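You operate a simulated robot arm through the tools that you are given. There is no shell and no other tool. Be economical: measure what you need, move in short steps, check, and stop when the job is done.

You are at the controls of a simulated two-armed robot. One attempt, no reset.

## Task
Stopper the blue sight tube with the short yellow plug; set 400 ML.
Fine: the plug lies in the teal case; shut its drawer; slide the marker up to the mark; hold case and tube while you work them.

It is judged by the outcome, as a careful person would: the job done as asked, and still so three seconds after it is handed in. It fails if anything else is knocked over, pushed out of place, dropped, spilled or broken. A push-on lid holds only when it is set on centred and level and pressed home; a screw cap is set on level and turned clockwise until tight.

## Robot
Two 6-joint arms with two-finger parallel grippers on one trunk, on a base that drives. Base frame: it is fixed to the floor where the robot stands at the start and does not move with it; the origin is under the middle of the robot, x ahead of it, y to its left, z up. Units: m, degrees, N and s.
The left shoulder is at the start at [0.06, 0.187, 1.272], the right one opposite. Places, roughly: brown case [0.75, 1, 0.25]; drawer of the brown case [0.7, 1.1, 0.2]; drawer of the teal case [0.6, 0.1, 0.9]; marker of the blue sight tube [0.5, 0.4, 1.1]; marker of the orange sight tube [0.9, 0, 0.4]; neck of the blue sight tube [0.5, 0.4, 1.2]. Payload 1.57 kg a hand.
The tool frame of a hand sits at the grasp point between the pads (the TCP): z along the fingers, y along the line on which they close. The tips reach 0.03 m beyond it. Largest opening 0.11 m; finger width 0.024, thickness 0.012; the body of the gripper, 0.048 by 0.112 m, starts 0.078 m behind the TCP.
Orientation is that of the tool frame in the base frame, as a unit quaternion [x, y, z, w]. With the fingers straight down and closing along the base's y, the tool's x points along the base's -x, its y along +y and its z along -z.

## Interface
- The arms move only by the tool arm_command. It takes "left_increments", "right_increments" or both (then of equal length, played together; a hand with none holds still); each is text: rows parted by semicolons, each of 7 numbers parted by spaces: the opening, from 0 (shut) to 1 (fully open), then the shift along the tool's x, y, z in m, then the turn, a rotation vector about the tool's x, y, z in degrees. In form: grip dx dy dz wx wy wz; .... A call has 1 to 10 rows; each row shifts and turns the commanded pose from where the row before left it, along the tool's axes as they then stand. Each row takes 0.2 s and may step no farther than 0.05 m and 8.6 degrees from the row before; otherwise, or with a gripper value out of range, the whole call is refused. A pose out of reach is approached as far as the arm can. The call stops where the force on the tool passes 90 N (or 10 N more than at its start, if that is more) or the arm is blocked; 0.2 s more then pass. Each finger travels about 0.153 m/s and halts on what it meets, pressing with about 40 N; the grip force reading is that of the motor and also rises with nothing between the fingers. The clock runs only during rows and for 0.2 s after the last one: add rows that do not move to give the fingers time. The reply holds the time, the measured pose of the TCP, the force on the tool along the base axes, the opening and the grip force, in the units named above and with some noise, with the torque about the TCP (base axes, N m) and any sound that the robot's microphone picked up.
- Cameras (640 x 400 px; columns grow to the right, rows downward): "scene" is now at [0.0161, 0.0308, 1.8189]; the picture's right is [0.36, -0.93, 0.00], its down [-0.67, -0.26, -0.70] and it looks along [0.65, 0.25, -0.72] (base axes); focal length 293 px, centre (320, 200). "left" rides on the left gripper at [0.07, -0.016, -0.141] in its tool frame; the picture's right is [0.23, 0.97, 0.00], its down [-0.86, 0.20, -0.48] and it looks along [-0.47, 0.11, 0.88] (tool axes); focal length 222 px, centre (320, 200). "right" rides on the right gripper at [0.07, 0.016, -0.141] in its tool frame; the picture's right is [-0.23, 0.97, 0.00], its down [-0.86, -0.20, -0.48] and it looks along [-0.47, -0.11, 0.88] (tool axes); focal length 222 px, centre (320, 200). There is no depth. A picture from a camera that has moved, and an enlarged one, comes with that camera's place and axes in the base frame and with its lens.
- grab_frame(camera): a new picture of that camera. No time passes.
- move_column(by): slides the trunk up (or, below 0, down) by that many m; the arms and the scene camera ride with it, the base frame stays. It gives what a move gives, with no picture.
- drive_base(legs): drives the robot by 1 to 6 legs, each [ahead, left, turn to the left] in m, m and degrees, along the robot's own axes; the way and the turn of a leg run together, so that a leg with both is an arc; at most 1.5 m and 180 degrees a leg. The arms and the cameras ride along, it lands a little off, and it stops where it bumps. It gives what a move gives.
- pan_tilt(pan, tilt): turns the head with the scene camera to pan (to the left, within 86 degrees either way) and tilt (down, from -29 to 69), counted from straight ahead of the robot. It gives what a move gives.
- inspect(camera, box): a new picture of the part [left, top, right, bottom] of that camera's present view, enlarged. No time passes.
- close_job(): hands the job in; it is judged then, once.

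Go step by step. Nothing tells you exact positions but the pictures and the camera data: compare them with the known pose of the tool, close in by small moves and look again before you grip or let go. The budget is 120 turns and 92 pictures, counting those below and the enlarged ones. Unless the task says otherwise, let go and move clear before handing in, and close with one line.

The tools are called as a command line: name --argument value ..., lists and objects as JSON in quotes. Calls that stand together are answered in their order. arm_command: Moves the arms, as the interface text tells. Its arguments: {"type":"object","properties":{"left_increments":{"type":"string"},"right_increments":{"type":"string"}},"required":[]} The other tools are called the same way: move_column (by) slides the trunk up or down; drive_base (legs) drives the base; pan_tilt (pan, tilt) turns the head that bears the scene camera; grab_frame (camera) takes a picture; inspect (camera, box) takes an enlarged picture of a part of a camera's view; close_job () hands the job in.

At the start:

```text
t: 0.0
left_ee_pos: [0.3458, 0.3169, 1.5134]
left_tcp_rot: [0.0, 1.0, 0.002, 0.002]
left_wrist_force: [-0.9, 0.2, 0.9]
left_wrist_torque: [0.0, -0.01, 0.0]
left_opening: 0.11
left_finger_force: 0.0
right_ee_pos: [0.4058, 0.0289, 1.4416]
right_tcp_rot: [0.0, 1.0, 0.0, 0.0]
right_wrist_force: [-1.1, 0.6, -0.2]
right_wrist_torque: [-0.02, -0.04, 0.03]
right_opening: 0.1099
right_finger_force: 0.0
trunk travel left (down, up): [-0.9, 0.09]
robot x, y, heading: [-0.0034, 0.004, -0.1]
head pan, tilt: [21.3, 45.7]
```

scene: 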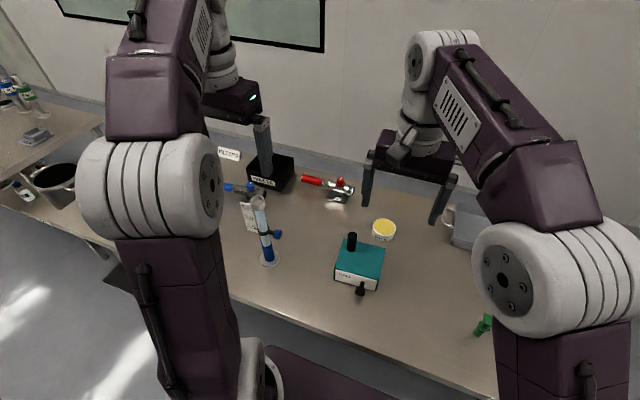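
right: 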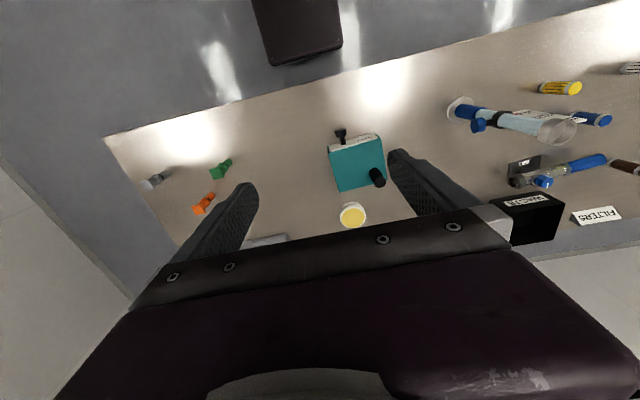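
left: 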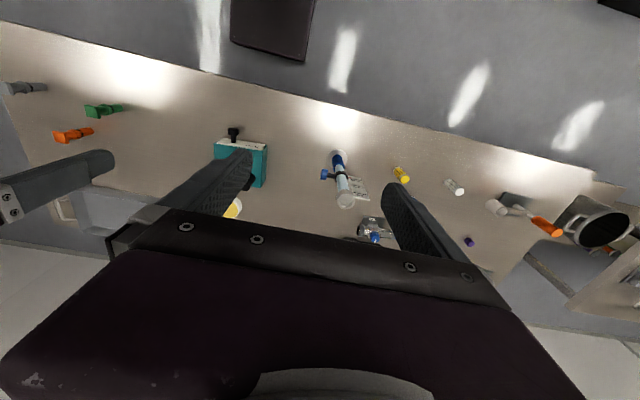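

I see a table with the teal case (black knob toward the robot, a black post on top) and the blue sight tube to its left. I'll look closer at both first.

inspect --camera "scene" --box '[220, 160, 420, 300]'

inspect --camera "left" --box '[200, 110, 480, 260]'

inspect --camera "right" --box '[300, 60, 620, 240]'

```text
2.86 times, centred on (320, 230) of scene
camera zoom: at [0.0161, 0.0308, 1.8189], right [0.36, -0.93, 0.0], down [-0.67, -0.26, -0.7], along [0.65, 0.25, -0.72], focal length 837 px, centre (320, 114)
```

zoom: 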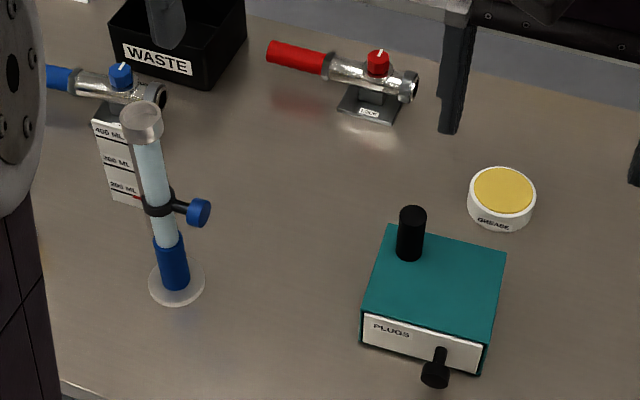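

```text
2.29 times, centred on (340, 185) of left
camera zoom: at [0.276, 0.2985, 1.654], right [-0.23, 0.97, 0.0], down [0.85, 0.2, 0.48], along [0.47, 0.11, -0.88], focal length 508 px, centre (274, 234)
```

zoom: 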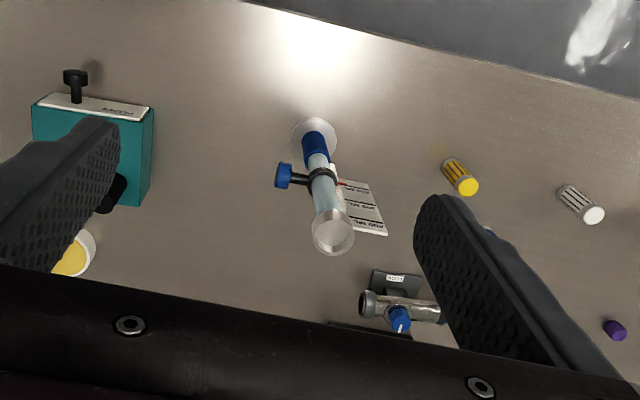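

```text
2.00 times, centred on (460, 150) of right
camera zoom: at [0.3351, 0.0439, 1.584], right [0.23, 0.97, 0.0], down [0.86, -0.2, 0.48], along [0.47, -0.11, -0.88], focal length 444 px, centre (40, 300)
```

zoom: 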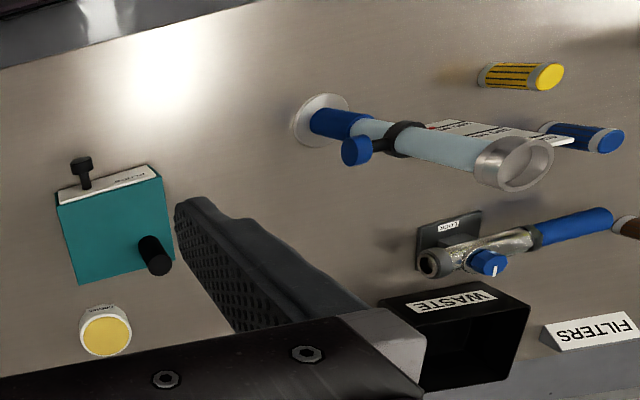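

The drawer knob is at about (0.479, 0.07, 0.94) and the case post top at (0.61, 0.144, 1.04). The tube rim is at (0.493, 0.40, 1.22), its marker knob at (0.513, 0.37, 1.05), and the table top is near z = 0.87. I'll lower the trunk and see what the arms can reach.

move_column --by -0.3

grab_frame --camera "scene"

```text
t: 3.0
left_ee_pos: [0.3453, 0.3174, 1.2136]
left_tcp_rot: [0.001, 1.0, 0.002, 0.001]
left_wrist_force: [-0.2, 0.4, -1.1]
left_wrist_torque: [0.0, 0.02, 0.0]
left_opening: 0.1101
left_finger_force: 0.0
right_ee_pos: [0.4053, 0.0274, 1.1423]
right_tcp_rot: [-0.001, 1.0, 0.0, 0.0]
right_wrist_force: [-0.3, -0.1, 0.3]
right_wrist_torque: [-0.01, 0.01, 0.04]
right_opening: 0.1098
right_finger_force: 0.0
trunk travel left (down, up): [-0.6, 0.39]
robot x, y, heading: [0.0007, 0.0004, -0.2]
head pan, tilt: [21.3, 45.7]
```

```text
85 pictures are left
camera scene: at [0.016, 0.0308, 1.519], right [0.36, -0.93, 0.0], down [-0.67, -0.26, -0.7], along [0.65, 0.25, -0.72], focal length 293 px, centre (320, 200)
```

scene: 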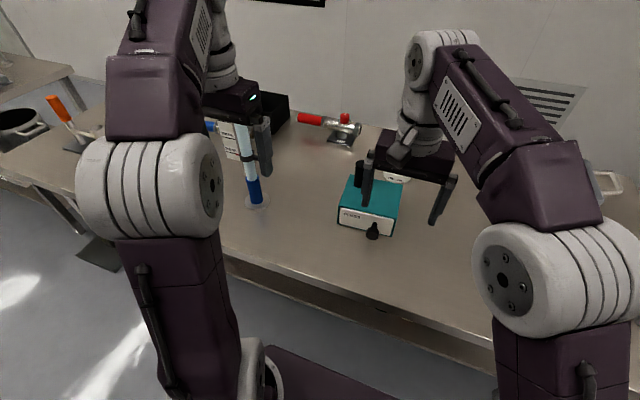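

Both hands are still clear. I'll move the left hand toward the post from above while the right hand steps aside.

arm_command --left_increments "1 0 -0.04 0 0 0 0;1 0 -0.04 0 0 0 0;1 -0.03 -0.04 0 0 0 0;1 -0.045 -0.02 0 0 0 0;1 -0.045 -0.015 0 0 0 0;1 -0.045 -0.01 0 0 0 0;1 -0.045 -0.008 0 0 0 0;1 -0.045 0 0 0 0 0;1 0 0 0 0 0 0" --right_increments "1 0.03 -0.04 0 0 0 0;1 0 -0.04 0 0 0 0;1 0 0 0 0 0 0;1 0 0 0 0 0 0;1 0 0 0 0 0 0;1 0 0 0 0 0 0;1 0 0 0 0 0 0;1 0 0 0 0 0 0;1 0 0 0 0 0 0"

```text
t: 5.0
left_ee_pos: [0.5004, 0.153, 1.1415]
left_tcp_rot: [0.0, 1.0, 0.002, 0.001]
left_wrist_force: [0.6, 0.0, 0.5]
left_wrist_torque: [0.01, 0.02, 0.03]
left_opening: 0.11
left_finger_force: 0.0
left hand out of reach, approached as far as the arm can: row 5, 6, 7, 8
right_ee_pos: [0.3746, -0.0502, 1.1413]
right_tcp_rot: [0.0, 1.0, 0.0, 0.0]
right_wrist_force: [-0.2, -0.2, -0.7]
right_wrist_torque: [0.01, 0.01, -0.01]
right_opening: 0.1101
right_finger_force: 0.1
trunk travel left (down, up): [-0.6, 0.39]
robot x, y, heading: [-0.0013, 0.0017, -0.3]
head pan, tilt: [21.3, 45.7]
```

The left arm tops out near x = 0.50 at this height, so I'll drive forward a little for reach.

drive_base --legs '[[0.1, 0, 0]]'

grab_frame --camera "scene"

grab_frame --camera "left"

```text
t: 6.2
left_ee_pos: [0.6005, 0.1549, 1.1409]
left_tcp_rot: [-0.001, 1.0, 0.001, 0.0]
left_wrist_force: [0.0, -0.4, -0.3]
left_wrist_torque: [-0.02, -0.02, 0.0]
left_opening: 0.11
left_finger_force: 0.0
right_ee_pos: [0.4759, -0.0509, 1.1403]
right_tcp_rot: [0.0, 1.0, 0.0, 0.0]
right_wrist_force: [0.1, -0.7, -0.5]
right_wrist_torque: [0.01, -0.02, -0.02]
right_opening: 0.1098
right_finger_force: 0.1
trunk travel left (down, up): [-0.6, 0.39]
robot x, y, heading: [0.1004, -0.0025, 0.1]
head pan, tilt: [21.3, 45.7]
```

```text
84 pictures are left
camera scene: at [0.1164, 0.0307, 1.519], right [0.36, -0.93, 0.0], down [-0.67, -0.26, -0.7], along [0.65, 0.25, -0.72], focal length 293 px, centre (320, 200)
```

scene: 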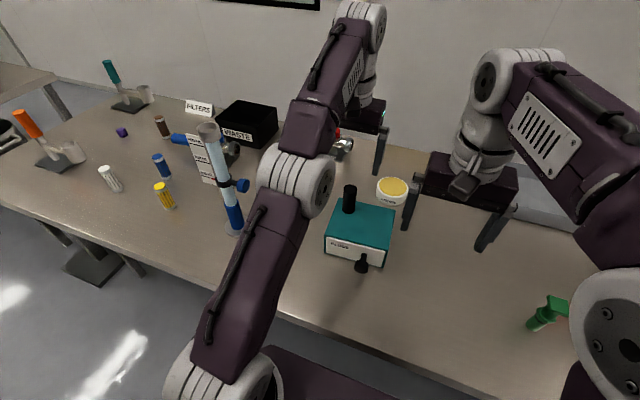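

```text
83 pictures are left
camera left: at [0.5316, 0.1356, 1.2819], right [-0.23, 0.97, 0.0], down [0.85, 0.2, 0.48], along [0.47, 0.11, -0.88], focal length 222 px, centre (320, 200)
```

left: 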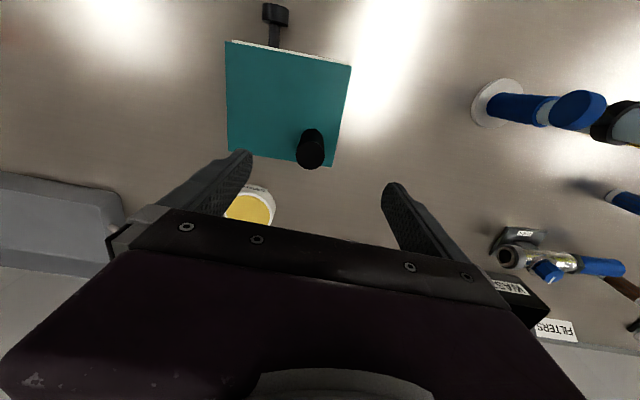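

The post now reads (0.607, 0.142), and the case is yawed about 5°. I'll bring the left hand down over the post.

arm_command --left_increments "1 0 -0.006 0.02 0 0 0;1 0 -0.006 0.02 0 0 0;1 0 0 0.02 0 0 0;1 0 0 0 0 0 0"

```text
t: 7.2
left_ee_pos: [0.6, 0.141, 1.0814]
left_tcp_rot: [-0.001, 1.0, 0.001, 0.001]
left_wrist_force: [-0.4, -0.1, 0.8]
left_wrist_torque: [-0.03, 0.01, 0.01]
left_opening: 0.1098
left_finger_force: 0.1
right_ee_pos: [0.4744, -0.0515, 1.1402]
right_tcp_rot: [0.0, 1.0, -0.001, 0.001]
right_wrist_force: [-0.1, -0.2, 0.6]
right_wrist_torque: [0.02, 0.02, -0.03]
right_opening: 0.11
right_finger_force: 0.0
trunk travel left (down, up): [-0.6, 0.39]
robot x, y, heading: [0.0991, 0.0011, 0.1]
head pan, tilt: [21.3, 45.7]
```

arm_command --left_increments "1 -0.004 0 0.02 0 0 0;1 -0.003 0 0.02 0 0 0;1 0 0 0.018 0 0 0;1 0 0 0 0 0 0"

grab_frame --camera "left"

grab_frame --camera "right"

```text
t: 8.2
left_ee_pos: [0.6081, 0.142, 1.0229]
left_tcp_rot: [-0.001, 1.0, 0.002, 0.001]
left_wrist_force: [0.6, 0.4, -0.5]
left_wrist_torque: [0.04, 0.0, 0.04]
left_opening: 0.1102
left_finger_force: 0.1
right_ee_pos: [0.475, -0.0518, 1.1404]
right_tcp_rot: [0.0, 1.0, 0.001, 0.0]
right_wrist_force: [0.3, 0.0, 0.4]
right_wrist_torque: [0.01, 0.01, 0.02]
right_opening: 0.1099
right_finger_force: 0.1
trunk travel left (down, up): [-0.6, 0.39]
robot x, y, heading: [0.1001, 0.0034, -0.0]
head pan, tilt: [21.3, 45.7]
```

```text
82 pictures are left
camera left: at [0.539, 0.1244, 1.1638], right [-0.23, 0.97, 0.0], down [0.85, 0.2, 0.48], along [0.47, 0.11, -0.88], focal length 222 px, centre (320, 200)
```

left: 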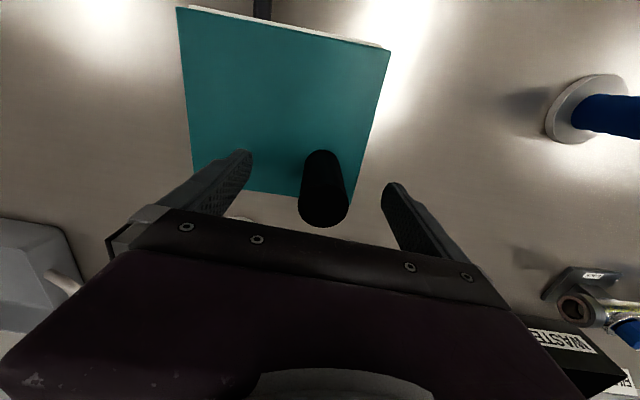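

```text
81 pictures are left
camera right: at [0.4051, -0.035, 1.2831], right [0.23, 0.97, 0.0], down [0.85, -0.2, 0.48], along [0.47, -0.11, -0.88], focal length 222 px, centre (320, 200)
```

right: 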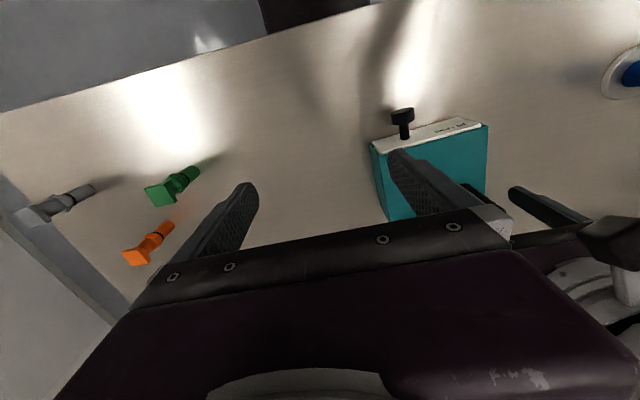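

The post sits between the left fingers, so I'll close on it.

arm_command --left_increments "0.4 0 0 0 0 0 0;0.3 0 0 0 0 0 0;0.1 0 0 0 0 0 0;0 0 0 0 0 0 0;0 0 0 0 0 0 0"

```text
t: 9.3
left_ee_pos: [0.6095, 0.1432, 1.0225]
left_tcp_rot: [-0.001, 1.0, 0.001, 0.001]
left_wrist_force: [1.0, 0.7, 4.5]
left_wrist_torque: [-0.67, 0.08, -0.05]
left_opening: 0.0314
left_finger_force: 40.2
right_ee_pos: [0.4756, -0.0508, 1.1405]
right_tcp_rot: [0.0, 1.0, 0.001, -0.001]
right_wrist_force: [-0.4, 0.8, 0.8]
right_wrist_torque: [-0.05, -0.02, -0.01]
right_opening: 0.1102
right_finger_force: 0.1
trunk travel left (down, up): [-0.6, 0.39]
robot x, y, heading: [0.1011, 0.0035, -0.0]
head pan, tilt: [21.3, 45.7]
```

The left hand holds the post at 40 N. I'll bring the right hand over the drawer knob, tilted so its body stays clear of the left hand.

arm_command --right_increments "1 0 0.04 0 0 0 -5;1 0 0.04 0 0 -8.3 0;1 0 0.04 0 0 -8.3 0;1 0 0 0 0 -8.3 0;1 0.0169 0 0.0362 0 0 0;1 0.0169 0 0.0362 0 0 0;1 0 0 0 0 0 0"

grab_frame --camera "right"

grab_frame --camera "scene"

```text
t: 10.9
left_ee_pos: [0.608, 0.1429, 1.0234]
left_tcp_rot: [-0.001, 1.0, 0.001, 0.001]
left_wrist_force: [-0.6, -1.2, 1.4]
left_wrist_torque: [-0.33, -0.04, -0.1]
left_opening: 0.0311
left_finger_force: 40.4
right_ee_pos: [0.4658, 0.0692, 1.061]
right_tcp_rot: [-0.043, 0.975, 0.01, 0.217]
right_wrist_force: [0.2, -0.5, -0.2]
right_wrist_torque: [0.0, -0.02, -0.02]
right_opening: 0.1099
right_finger_force: 0.0
trunk travel left (down, up): [-0.6, 0.39]
robot x, y, heading: [0.1033, -0.0014, 0.0]
head pan, tilt: [21.3, 45.7]
```

```text
80 pictures are left
camera right: at [0.3417, 0.0738, 1.1595], right [0.12, 0.99, 0.1], down [0.59, -0.15, 0.79], along [0.8, -0.04, -0.6], focal length 222 px, centre (320, 200)
```

right: 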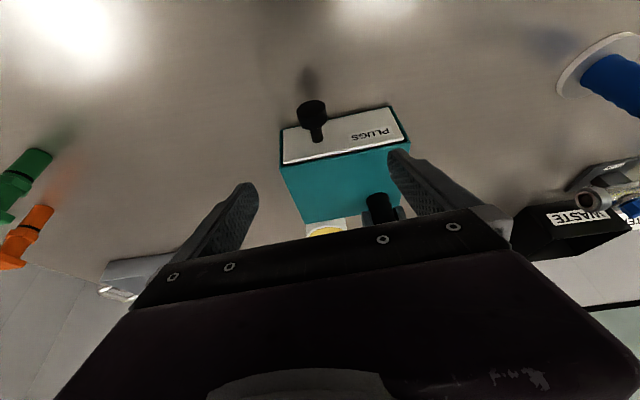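

```text
79 pictures are left
camera scene: at [0.1154, 0.0309, 1.519], right [0.36, -0.93, 0.0], down [-0.67, -0.26, -0.7], along [0.65, 0.25, -0.71], focal length 293 px, centre (320, 200)
```

scene: 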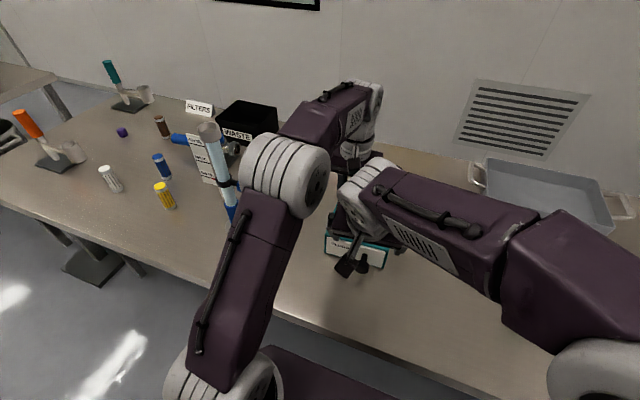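

arm_command --right_increments "1 0.011 0 0.028 0 0 0;1 0.010 0 0.028 0 0 0;1 0.010 0 0.028 0 0 0;1 0.010 0 0.027 0 0 0;1 0 0 0 0 0 0"

grab_frame --camera "right"

```text
t: 12.2
left_ee_pos: [0.6089, 0.1438, 1.0235]
left_tcp_rot: [-0.001, 1.0, 0.002, 0.001]
left_wrist_force: [-0.8, 0.1, 3.7]
left_wrist_torque: [-0.65, 0.16, -0.11]
left_opening: 0.0311
left_finger_force: 39.6
right_ee_pos: [0.4769, 0.0692, 0.9423]
right_tcp_rot: [-0.043, 0.976, 0.01, 0.215]
right_wrist_force: [-0.4, -0.1, -0.1]
right_wrist_torque: [-0.03, 0.01, -0.02]
right_opening: 0.1099
right_finger_force: 0.2
trunk travel left (down, up): [-0.6, 0.39]
robot x, y, heading: [0.0958, 0.0005, -0.0]
head pan, tilt: [21.3, 45.7]
```

```text
78 pictures are left
camera right: at [0.353, 0.0738, 1.0425], right [0.12, 0.99, 0.1], down [0.59, -0.15, 0.79], along [0.8, -0.04, -0.6], focal length 222 px, centre (320, 200)
```

right: 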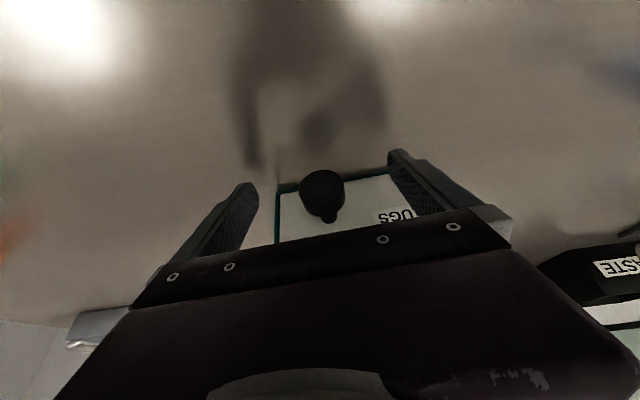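

The knob sits centred between the right fingers, so I'll close on it.

arm_command --right_increments "0.4 0 0 0 0 0 0;0.2 0 0 0 0 0 0;0 0 0 0 0 0 0;0 0 0 0 0 0 0;0 0 0 0 0 0 0"

```text
t: 13.3
left_ee_pos: [0.6079, 0.1428, 1.0233]
left_tcp_rot: [0.001, 1.0, 0.002, 0.001]
left_wrist_force: [-1.0, -5.4, 1.5]
left_wrist_torque: [-1.01, -0.23, 0.37]
left_opening: 0.0315
left_finger_force: 39.9
right_ee_pos: [0.4769, 0.0691, 0.9439]
right_tcp_rot: [-0.043, 0.976, 0.009, 0.216]
right_wrist_force: [0.9, 3.6, 0.5]
right_wrist_torque: [0.09, 0.19, 0.03]
right_opening: 0.0312
right_finger_force: 39.6
trunk travel left (down, up): [-0.6, 0.39]
robot x, y, heading: [0.0997, 0.0007, 0.2]
head pan, tilt: [21.3, 45.7]
```

Gripped. Now I'll pull the drawer straight out, in small rows.

arm_command --right_increments "0 0.0136 0 -0.0063 0 0 0;0 0.0136 0 -0.0063 0 0 0;0 0.0136 0 -0.0063 0 0 0;0 0.0136 0 -0.0063 0 0 0;0 0 0 0 0 0 0"

grab_frame --camera "left"

```text
t: 14.6
left_ee_pos: [0.6083, 0.143, 1.0237]
left_tcp_rot: [-0.001, 1.0, 0.001, 0.0]
left_wrist_force: [-2.1, -4.6, 0.0]
left_wrist_torque: [-0.86, -0.04, 0.12]
left_opening: 0.0311
left_finger_force: 39.9
right_ee_pos: [0.4173, 0.0642, 0.9445]
right_tcp_rot: [-0.042, 0.976, 0.01, 0.215]
right_wrist_force: [0.8, 2.8, 3.2]
right_wrist_torque: [0.11, -0.67, 0.08]
right_opening: 0.0311
right_finger_force: 39.8
trunk travel left (down, up): [-0.6, 0.39]
robot x, y, heading: [0.0985, -0.0017, -0.3]
head pan, tilt: [21.3, 45.7]
```

```text
77 pictures are left
camera left: at [0.5384, 0.1244, 1.1642], right [-0.23, 0.97, 0.0], down [0.85, 0.2, 0.48], along [0.47, 0.11, -0.88], focal length 222 px, centre (320, 200)
```

left: 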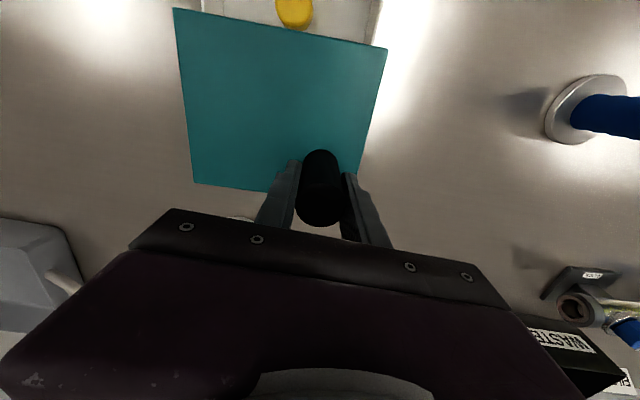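

The drawer opens easily and a yellow top is visible in it. I'll pull a little further.

arm_command --right_increments "0 0.0091 0 -0.0042 0 0 0;0 0.0091 0 -0.0042 0 0 0;0 0 0 0 0 0 0"

grab_frame --camera "left"

grab_frame --camera "scene"

```text
t: 15.3
left_ee_pos: [0.6073, 0.1436, 1.023]
left_tcp_rot: [-0.002, 1.0, 0.002, 0.001]
left_wrist_force: [-0.3, -1.5, 1.4]
left_wrist_torque: [-0.65, 0.06, 0.03]
left_opening: 0.0314
left_finger_force: 40.3
right_ee_pos: [0.398, 0.0629, 0.9426]
right_tcp_rot: [-0.042, 0.975, 0.009, 0.216]
right_wrist_force: [0.8, 0.5, 1.5]
right_wrist_torque: [0.14, -0.45, -0.04]
right_opening: 0.0309
right_finger_force: 39.5
trunk travel left (down, up): [-0.6, 0.39]
robot x, y, heading: [0.1029, 0.001, -0.1]
head pan, tilt: [21.3, 45.7]
```

```text
76 pictures are left
camera left: at [0.5384, 0.1245, 1.1643], right [-0.23, 0.97, 0.0], down [0.85, 0.2, 0.48], along [0.47, 0.11, -0.88], focal length 222 px, centre (320, 200)
```

left: 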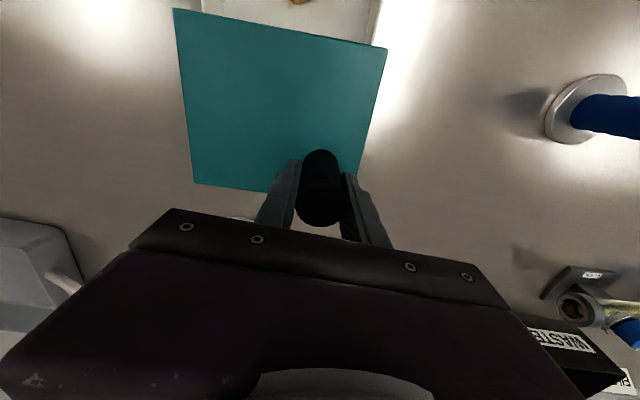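

```text
75 pictures are left
camera scene: at [0.1154, 0.0307, 1.5189], right [0.36, -0.93, 0.0], down [-0.67, -0.26, -0.7], along [0.65, 0.25, -0.71], focal length 293 px, centre (320, 200)
```

scene: 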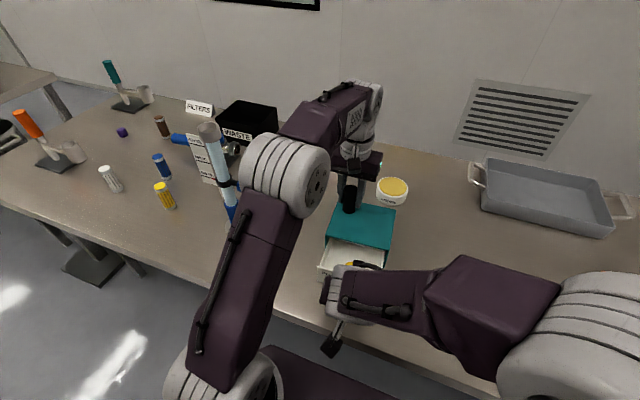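

The drawer is open about 8 cm. I'll release the knob and rise to look inside.

arm_command --right_increments "0.3 0 0 0 0 0 0;0.8 0 0 0 0 0 0;1 0 0 0 0 0 0;1 -0.0169 0 -0.0362 0 0 0;1 -0.0169 0 -0.0362 0 0 0;1 -0.0169 0 -0.0362 0 0 0;1 0 0 0 0 0 0"

grab_frame --camera "right"

```text
t: 16.9
left_ee_pos: [0.6078, 0.1422, 1.0234]
left_tcp_rot: [-0.001, 1.0, 0.001, 0.001]
left_wrist_force: [1.4, 1.3, 3.5]
left_wrist_torque: [-0.63, -0.04, -0.03]
left_opening: 0.0313
left_finger_force: 40.8
right_ee_pos: [0.3981, 0.0628, 1.0626]
right_tcp_rot: [-0.042, 0.976, 0.009, 0.215]
right_wrist_force: [-0.1, -0.1, -0.6]
right_wrist_torque: [0.01, -0.01, -0.01]
right_opening: 0.1101
right_finger_force: 0.1
trunk travel left (down, up): [-0.6, 0.39]
robot x, y, heading: [0.1025, -0.0003, -0.1]
head pan, tilt: [21.3, 45.7]
```

```text
74 pictures are left
camera right: at [0.2745, 0.0679, 1.1625], right [0.12, 0.99, 0.1], down [0.59, -0.15, 0.79], along [0.8, -0.04, -0.6], focal length 222 px, centre (320, 200)
```

right: 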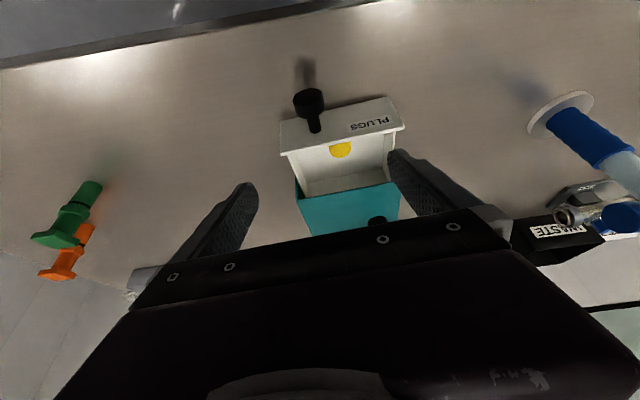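

The plug lies behind the drawer's front panel, near (0.477, 0.093). I'll level the right hand and look from above.

arm_command --right_increments "1 0 0.01 0 0 8.3 0;1 0 0.01 0 0 8.3 0;1 0 0.01 0 0 8.3 0;1 -0.04 0 -0.02 0 0 0;1 -0.03 0 0 0 0 0;1 0 0 0 0 0 0"

grab_frame --camera "right"

```text
t: 18.4
left_ee_pos: [0.6092, 0.1517, 1.0233]
left_tcp_rot: [-0.01, 1.0, 0.001, 0.001]
left_wrist_force: [1.5, -4.3, 9.8]
left_wrist_torque: [-1.43, -0.41, 0.15]
left_opening: 0.031
left_finger_force: 39.9
right_ee_pos: [0.4638, 0.096, 1.0868]
right_tcp_rot: [-0.043, 0.999, 0.001, 0.002]
right_wrist_force: [-0.2, 1.0, 0.6]
right_wrist_torque: [0.0, -0.01, 0.01]
right_opening: 0.1099
right_finger_force: 0.0
trunk travel left (down, up): [-0.6, 0.39]
robot x, y, heading: [0.1002, 0.0002, -0.0]
head pan, tilt: [21.3, 45.7]
```

```text
73 pictures are left
camera right: at [0.3921, 0.1052, 1.2287], right [0.14, 0.99, 0.0], down [0.87, -0.13, 0.48], along [0.48, -0.07, -0.88], focal length 222 px, centre (320, 200)
```

right: 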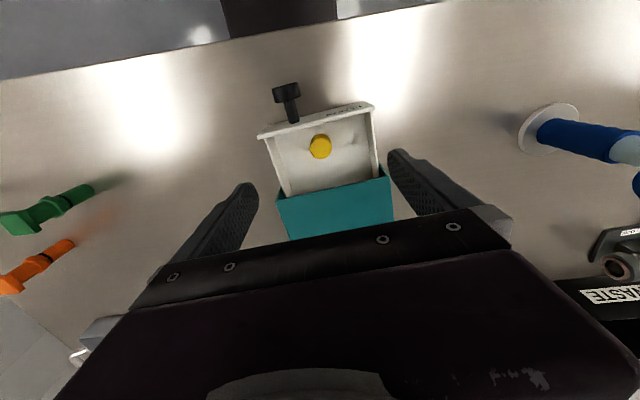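

The right hand nudged the left one by about 1 cm. I'll back the right hand off and check.

arm_command --right_increments "1 0.02 -0.02 0 0 0 0;1 0.02 -0.02 0 0 0 0;1 0 0 0 0 0 0;1 0 0 0 0 0 0"

grab_frame --camera "left"

grab_frame --camera "right"

```text
t: 19.4
left_ee_pos: [0.6087, 0.1437, 1.0245]
left_tcp_rot: [-0.001, 1.0, 0.002, 0.001]
left_wrist_force: [0.0, -0.6, -0.2]
left_wrist_torque: [-0.16, 0.0, -0.06]
left_opening: 0.0313
left_finger_force: 39.9
right_ee_pos: [0.4285, 0.0556, 1.0821]
right_tcp_rot: [-0.043, 0.999, 0.0, 0.0]
right_wrist_force: [-0.2, -0.4, 0.1]
right_wrist_torque: [0.03, 0.03, 0.0]
right_opening: 0.11
right_finger_force: 0.1
trunk travel left (down, up): [-0.6, 0.39]
robot x, y, heading: [0.1008, -0.0, 0.2]
head pan, tilt: [21.3, 45.7]
```

```text
72 pictures are left
camera left: at [0.5387, 0.1242, 1.1643], right [-0.23, 0.97, 0.0], down [0.85, 0.2, 0.48], along [0.47, 0.11, -0.88], focal length 222 px, centre (320, 200)
```

left: 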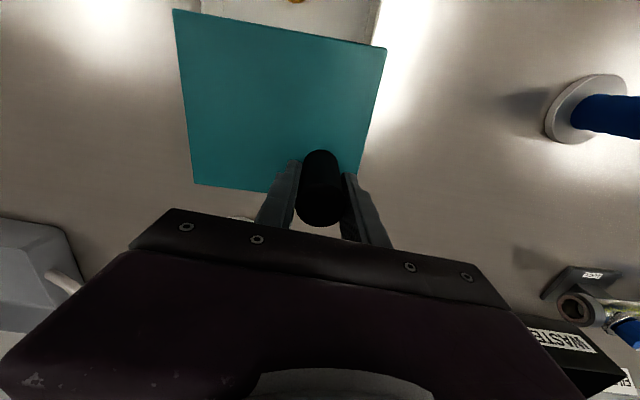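

```text
71 pictures are left
camera right: at [0.3573, 0.0654, 1.2242], right [0.14, 0.99, 0.0], down [0.87, -0.12, 0.48], along [0.47, -0.07, -0.88], focal length 222 px, centre (320, 200)
```

right: 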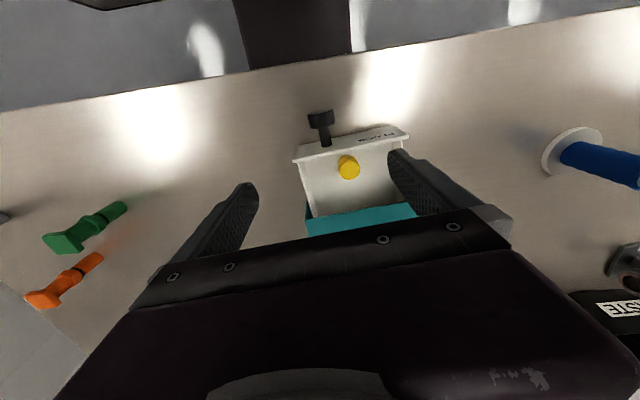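

The left hand returned to its pose and the case looks unmoved. I'll let go of the post and clear the left arm so the right can pick the plug; I'll hold the case again later to shut the drawer.

arm_command --left_increments "0.4 0 0 0 0 0 0;0.8 0 0 0 0 0 0;1 0 0 0 0 0 0;1 0 0 -0.04 0 0 0;1 0 0 -0.04 0 0 0;1 0 0 -0.04 0 0 0;1 0.045 0.01 0 0 0 0;1 0.045 0.03 -0.02 0 0 0;1 0.045 0.035 -0.02 0 0 0;1 0.045 0.035 -0.02 0 0 0"

grab_frame --camera "scene"

inspect --camera "right" --box '[270, 90, 430, 190]'

```text
refused: row 8 steps farther than a row can; nothing moved
```

```text
70 pictures are left
camera scene: at [0.116, 0.0305, 1.519], right [0.36, -0.93, 0.0], down [-0.67, -0.26, -0.7], along [0.65, 0.25, -0.72], focal length 293 px, centre (320, 200)
```

scene: 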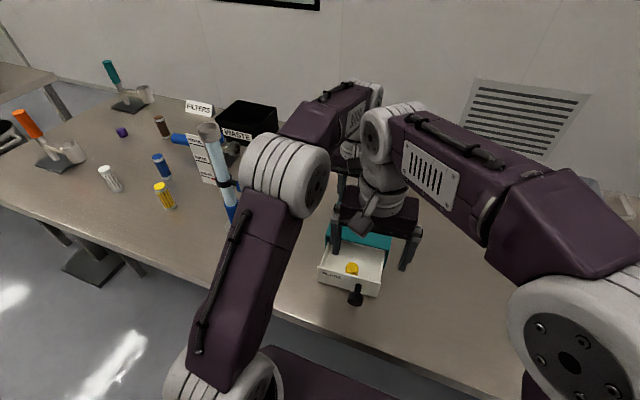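

```text
4.00 times, centred on (350, 140) of right
camera zoom: at [0.3573, 0.0654, 1.2242], right [0.14, 0.99, 0.0], down [0.87, -0.12, 0.48], along [0.47, -0.07, -0.88], focal length 888 px, centre (200, 440)
```

zoom: 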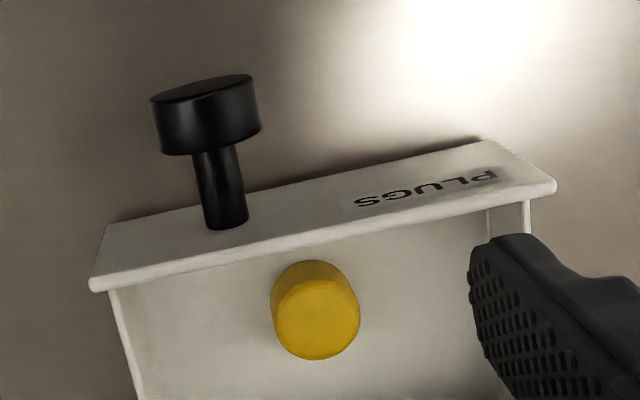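

One row was too long, so I'm resending the left arm's release and retreat in smaller steps. The plug top is at about (0.472, 0.089, 0.931), about 3 cm in diameter.

arm_command --left_increments "0.4 0 0 0 0 0 0;0.8 0 0 0 0 0 0;1 0 0 0 0 0 0;1 0 0 -0.04 0 0 0;1 0 0 -0.04 0 0 0;1 0 0 -0.04 0 0 0;1 0.045 0.01 0 0 0 0;1 0.035 0.03 -0.01 0 0 0;1 0.035 0.03 -0.01 0 0 0;1 0.035 0.03 -0.01 0 0 0"

grab_frame --camera "scene"

```text
t: 21.6
left_ee_pos: [0.4557, 0.2422, 1.1533]
left_tcp_rot: [0.0, 1.0, 0.001, 0.001]
left_wrist_force: [-0.7, -0.2, 0.5]
left_wrist_torque: [-0.02, -0.03, -0.03]
left_opening: 0.1099
left_finger_force: 0.1
left hand out of reach, approached as far as the arm can: row 6
right_ee_pos: [0.428, 0.0565, 1.0827]
right_tcp_rot: [-0.043, 0.999, 0.0, 0.001]
right_wrist_force: [-0.2, 0.4, 0.1]
right_wrist_torque: [0.0, -0.01, -0.01]
right_opening: 0.11
right_finger_force: 0.1
trunk travel left (down, up): [-0.6, 0.39]
robot x, y, heading: [0.0999, -0.0007, -0.1]
head pan, tilt: [21.3, 45.7]
```

```text
68 pictures are left
camera scene: at [0.1136, 0.0315, 1.5189], right [0.36, -0.93, 0.0], down [-0.67, -0.26, -0.7], along [0.65, 0.25, -0.71], focal length 293 px, centre (320, 200)
```

scene: 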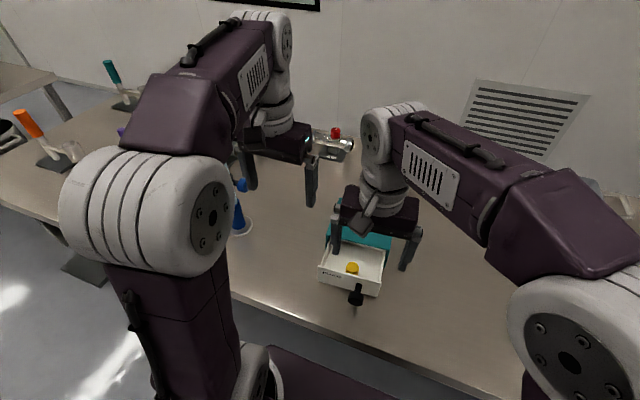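

arm_command --right_increments "0.6 -0.0233 0.0143 0 0 0 0;0.55 -0.0233 0.0143 0 0 0 0;0.55 0 0 0.04 0 0 0;0.55 0 0 0.04 0 0 0;0.55 0 0 0 0 0 0"

grab_frame --camera "right"

```text
t: 22.8
left_ee_pos: [0.4583, 0.2425, 1.1531]
left_tcp_rot: [-0.001, 1.0, 0.001, 0.001]
left_wrist_force: [-0.8, -0.6, -1.0]
left_wrist_torque: [0.0, 0.01, 0.02]
left_opening: 0.1099
left_finger_force: 0.0
right_ee_pos: [0.4705, 0.0884, 1.002]
right_tcp_rot: [-0.044, 0.999, 0.0, 0.0]
right_wrist_force: [0.2, -0.1, 0.4]
right_wrist_torque: [0.04, 0.02, 0.02]
right_opening: 0.0604
right_finger_force: 0.1
trunk travel left (down, up): [-0.6, 0.39]
robot x, y, heading: [0.1004, 0.0005, -0.2]
head pan, tilt: [21.3, 45.7]
```

```text
67 pictures are left
camera right: at [0.4001, 0.0976, 1.1443], right [0.14, 0.99, 0.0], down [0.87, -0.12, 0.48], along [0.47, -0.07, -0.88], focal length 222 px, centre (320, 200)
```

right: 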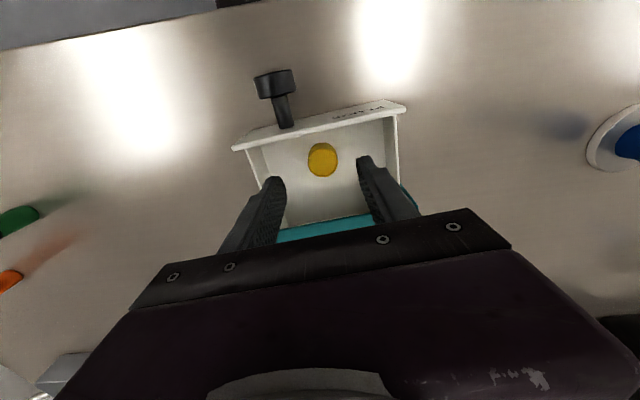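

The plug is centred under the fingers. I'll descend to grip its upper part.

arm_command --right_increments "0.55 0 0 0.03 0 0 0;0.55 0 0 0.023 0 0 0;0.55 0 0 0 0 0 0"

inspect --camera "right" --box '[220, 100, 460, 250]'

inspect --camera "scene" --box '[290, 180, 450, 320]'

```text
t: 23.6
left_ee_pos: [0.4571, 0.2399, 1.1535]
left_tcp_rot: [-0.002, 1.0, 0.001, 0.001]
left_wrist_force: [-0.8, -0.8, -0.1]
left_wrist_torque: [0.02, -0.02, 0.03]
left_opening: 0.1099
left_finger_force: 0.1
right_ee_pos: [0.4735, 0.0877, 0.9491]
right_tcp_rot: [-0.044, 0.999, -0.001, 0.001]
right_wrist_force: [-0.3, 0.4, 0.7]
right_wrist_torque: [-0.02, 0.01, -0.01]
right_opening: 0.0605
right_finger_force: 0.1
trunk travel left (down, up): [-0.6, 0.39]
robot x, y, heading: [0.0991, 0.0007, -0.1]
head pan, tilt: [21.3, 45.7]
```

```text
2.67 times, centred on (340, 175) of right
camera zoom: at [0.4013, 0.098, 1.091], right [0.14, 0.99, 0.0], down [0.87, -0.12, 0.48], along [0.47, -0.07, -0.88], focal length 592 px, centre (267, 267)
```

zoom: 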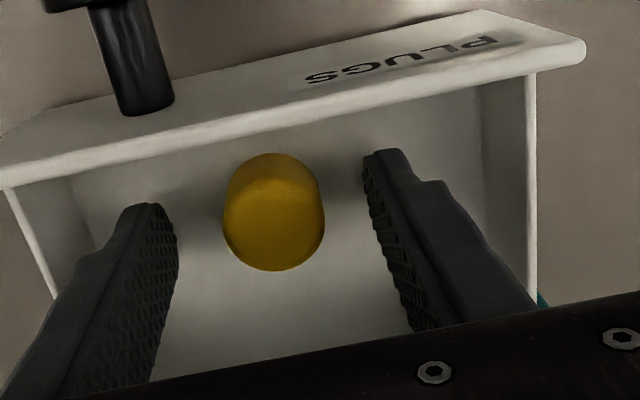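

```text
2.86 times, centred on (370, 250) of scene
camera zoom: at [0.1161, 0.0308, 1.519], right [0.36, -0.93, 0.0], down [-0.67, -0.26, -0.7], along [0.65, 0.25, -0.72], focal length 837 px, centre (177, 57)
```

zoom: 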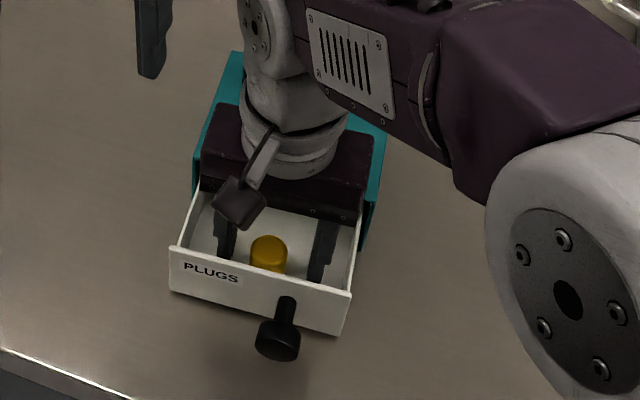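

arm_command --right_increments "0.55 0 0.001 0.004 0 0 0;0.4 0 0 0 0 0 0;0.2 0 0 0 0 0 0;0 0 0 0 0 0 0;0 0 0 0 0 0 0"

inspect --camera "right" --box '[220, 100, 460, 250]'

```text
t: 24.8
left_ee_pos: [0.4591, 0.2422, 1.1532]
left_tcp_rot: [-0.001, 1.0, 0.001, 0.001]
left_wrist_force: [0.0, -0.8, 0.2]
left_wrist_torque: [0.01, 0.02, 0.03]
left_opening: 0.1099
left_finger_force: 0.1
right_ee_pos: [0.4728, 0.0888, 0.9469]
right_tcp_rot: [-0.044, 0.999, 0.0, 0.0]
right_wrist_force: [-0.4, -0.5, 0.0]
right_wrist_torque: [0.02, 0.01, 0.02]
right_opening: 0.0266
right_finger_force: 37.1
trunk travel left (down, up): [-0.6, 0.39]
robot x, y, heading: [0.1015, -0.0004, -0.1]
head pan, tilt: [21.3, 45.7]
```

```text
2.67 times, centred on (340, 175) of right
camera zoom: at [0.4016, 0.0989, 1.0876], right [0.14, 0.99, 0.0], down [0.87, -0.12, 0.48], along [0.47, -0.07, -0.88], focal length 592 px, centre (267, 267)
```

zoom: 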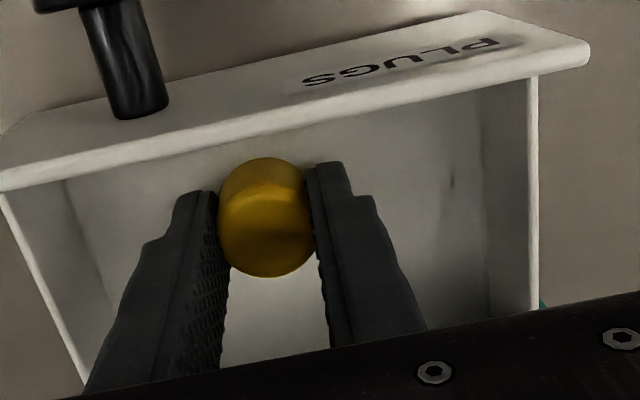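

Gripped at 26.6 mm. I'll lift and inspect the plug.

arm_command --right_increments "0 0 0 -0.02 0 0 0;0 0 0 -0.03 0 0 0;0 0 0 -0.04 0 0 0;0 0 0 -0.04 0 0 0;0 0 0 0 0 0 0"

inspect --camera "right" --box '[220, 100, 460, 250]'

inspect --camera "scene" --box '[290, 150, 450, 290]'

```text
t: 25.9
left_ee_pos: [0.4572, 0.2418, 1.1538]
left_tcp_rot: [-0.001, 1.0, 0.002, 0.001]
left_wrist_force: [-0.2, 0.0, 0.0]
left_wrist_torque: [-0.02, 0.0, 0.0]
left_opening: 0.1104
left_finger_force: 0.1
right_ee_pos: [0.4724, 0.0885, 1.0762]
right_tcp_rot: [-0.044, 0.999, 0.0, 0.0]
right_wrist_force: [0.5, -0.1, -0.4]
right_wrist_torque: [-0.01, 0.01, 0.01]
right_opening: 0.0264
right_finger_force: 37.3
trunk travel left (down, up): [-0.6, 0.39]
robot x, y, heading: [0.1011, -0.0013, 0.1]
head pan, tilt: [21.3, 45.7]
```

```text
2.67 times, centred on (340, 175) of right
camera zoom: at [0.4018, 0.0993, 1.2178], right [0.14, 0.99, 0.0], down [0.87, -0.12, 0.48], along [0.47, -0.07, -0.88], focal length 592 px, centre (267, 267)
```

zoom: 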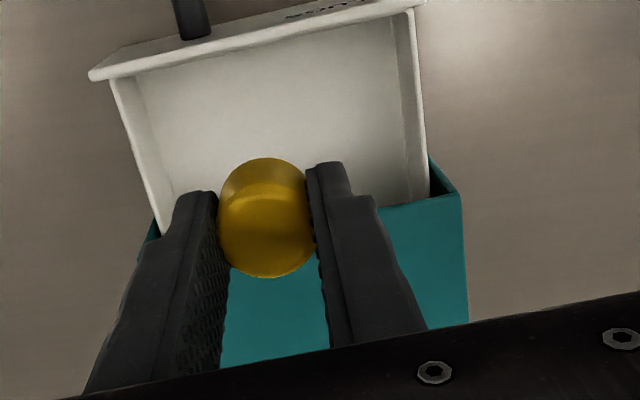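

```text
2.86 times, centred on (370, 220) of scene
camera zoom: at [0.1165, 0.0309, 1.5189], right [0.36, -0.93, 0.0], down [-0.67, -0.26, -0.7], along [0.65, 0.25, -0.72], focal length 837 px, centre (177, 143)
```

zoom: 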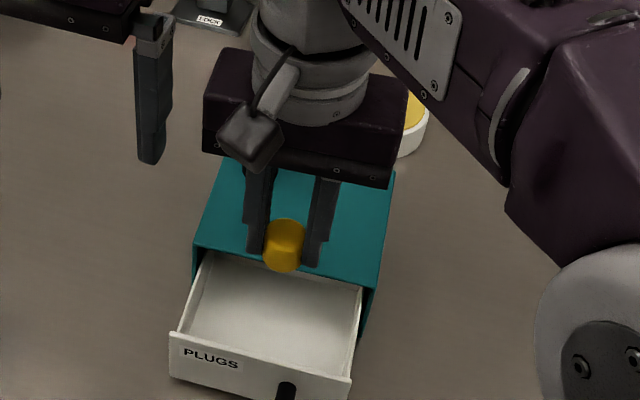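

The plug is held and the drawer is empty. I'll raise the trunk well above the tube, then drive left so the tube stands ahead between both arms.

move_column --by 0.32

drive_base --legs '[[-0.05, 0.28, 0]]'

grab_frame --camera "scene"

grab_frame --camera "right"

grab_frame --camera "left"

```text
t: 29.1
left_ee_pos: [0.4592, 0.2416, 1.4723]
left_tcp_rot: [-0.001, 1.0, 0.002, 0.001]
left_wrist_force: [0.5, 0.4, 0.0]
left_wrist_torque: [0.03, -0.01, 0.0]
left_opening: 0.1098
left_finger_force: 0.0
right_ee_pos: [0.4731, 0.089, 1.396]
right_tcp_rot: [-0.044, 0.999, 0.0, -0.001]
right_wrist_force: [-0.5, 0.4, -0.3]
right_wrist_torque: [-0.03, 0.0, -0.04]
right_opening: 0.0263
right_finger_force: 37.3
trunk travel left (down, up): [-0.92, 0.07]
robot x, y, heading: [0.0991, -0.0022, -0.2]
head pan, tilt: [21.3, 45.7]
```

```text
t: 31.1
left_ee_pos: [0.4086, 0.5154, 1.4731]
left_tcp_rot: [0.0, 1.0, 0.003, 0.001]
left_wrist_force: [0.4, -0.2, 0.6]
left_wrist_torque: [0.0, 0.02, -0.02]
left_opening: 0.1099
left_finger_force: 0.0
right_ee_pos: [0.4229, 0.363, 1.3954]
right_tcp_rot: [-0.044, 0.999, 0.0, 0.0]
right_wrist_force: [-1.0, -1.0, -1.0]
right_wrist_torque: [0.05, 0.02, 0.0]
right_opening: 0.0265
right_finger_force: 37.2
trunk travel left (down, up): [-0.92, 0.07]
robot x, y, heading: [0.0509, 0.2774, -0.3]
head pan, tilt: [21.3, 45.7]
```

```text
61 pictures are left
camera scene: at [0.0669, 0.3037, 1.839], right [0.36, -0.93, 0.0], down [-0.67, -0.26, -0.7], along [0.65, 0.26, -0.71], focal length 293 px, centre (320, 200)
```

scene: 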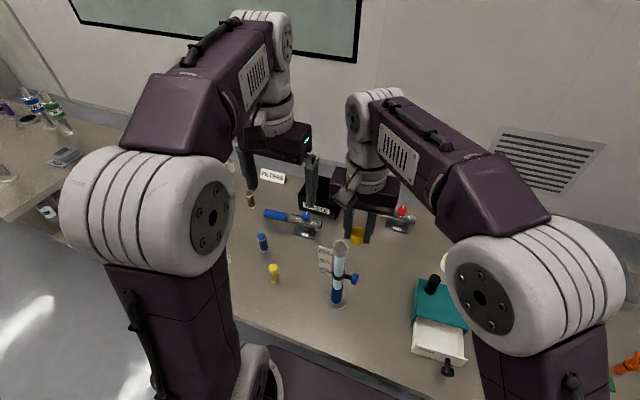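

```text
60 pictures are left
camera right: at [0.3523, 0.3727, 1.5376], right [0.14, 0.99, 0.0], down [0.87, -0.13, 0.48], along [0.47, -0.07, -0.88], focal length 222 px, centre (320, 200)
```

right: 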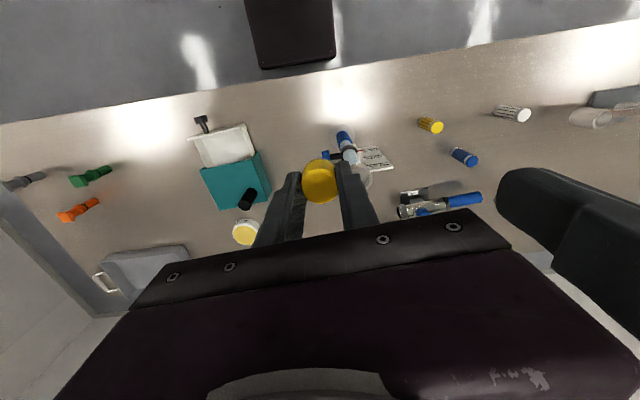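

```text
59 pictures are left
camera left: at [0.3394, 0.4962, 1.6142], right [-0.23, 0.97, 0.0], down [0.85, 0.2, 0.48], along [0.47, 0.11, -0.88], focal length 222 px, centre (320, 200)
```

left: 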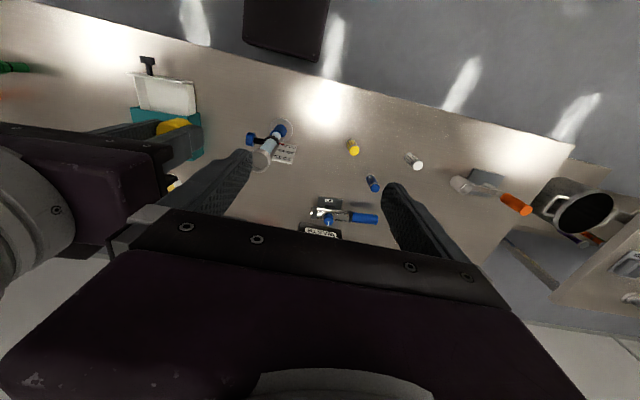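

inspect --camera "scene" --box '[280, 210, 400, 320]'

inspect --camera "left" --box '[220, 100, 320, 180]'

```text
3.64 times, centred on (340, 265) of scene
camera zoom: at [0.0669, 0.3037, 1.839], right [0.36, -0.93, 0.0], down [-0.67, -0.26, -0.7], along [0.65, 0.26, -0.71], focal length 1066 px, centre (247, -36)
```

zoom: 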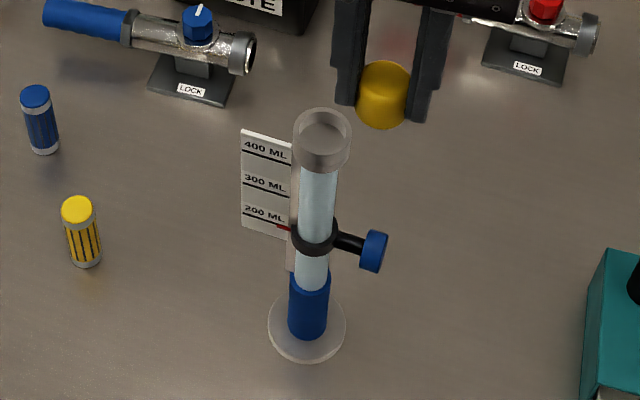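

```text
5.00 times, centred on (270, 140) of left
camera zoom: at [0.3394, 0.4962, 1.6142], right [-0.23, 0.97, 0.0], down [0.85, 0.2, 0.48], along [0.47, 0.11, -0.88], focal length 1111 px, centre (570, 500)
```

zoom: 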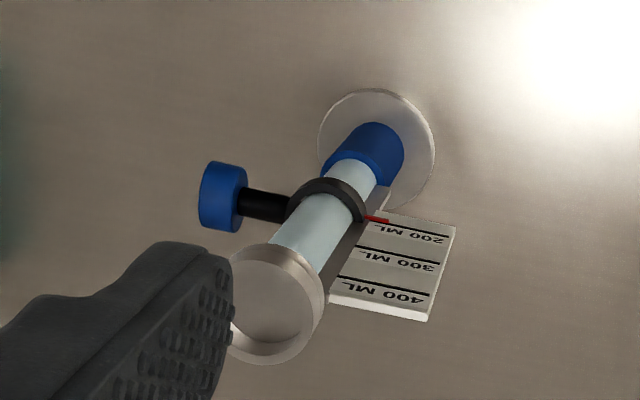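

The scale marks 200/300/400 sit on the tube's left and the red pointer is near 200. The right hand steps aside with the plug, and the left tilts forward so it can hold the tube by the blue sleeve from the front.

arm_command --left_increments "0.7 0 0 0 0 -8.5 0;0.7 0 0 0 0 -8.5 0;0.7 0 0 0 0 -8.5 0;0.7 0 0 0 0 -8.5 0;0.7 0 0 0 0 -8.5 0;0.7 0 0 0 0 -8.5 0;0.7 0 0 0 0 -8.5 0;0.7 0.015 0 -0.026 0 0 0;0.7 0 0 0 0 0 0" --right_increments "0 0 -0.045 0 0 0 0;0 0 -0.045 0 0 0 0;0 0 -0.045 0 0 0 0;0 0 -0.045 0 0 0 0;0 0 0 0 0 0 0;0 0 0 0 0 0 0;0 0 0 0 0 0 0;0 0 0 0 0 0 0;0 0 0 0 0 0 0"

```text
t: 33.1
left_ee_pos: [0.4702, 0.5604, 1.4556]
left_tcp_rot: [0.0, 0.868, 0.002, 0.497]
left_wrist_force: [0.1, -0.7, 0.7]
left_wrist_torque: [-0.02, -0.01, 0.0]
left_opening: 0.077
left_finger_force: 0.1
left hand out of reach, approached as far as the arm can: row 4, 5, 6, 7, 8
right_ee_pos: [0.4394, 0.1878, 1.3955]
right_tcp_rot: [-0.044, 0.999, 0.0, 0.0]
right_wrist_force: [-0.2, 0.6, 0.5]
right_wrist_torque: [-0.02, 0.01, 0.01]
right_opening: 0.0277
right_finger_force: 38.0
trunk travel left (down, up): [-0.92, 0.07]
robot x, y, heading: [0.0496, 0.2737, -0.2]
head pan, tilt: [21.3, 45.7]
```

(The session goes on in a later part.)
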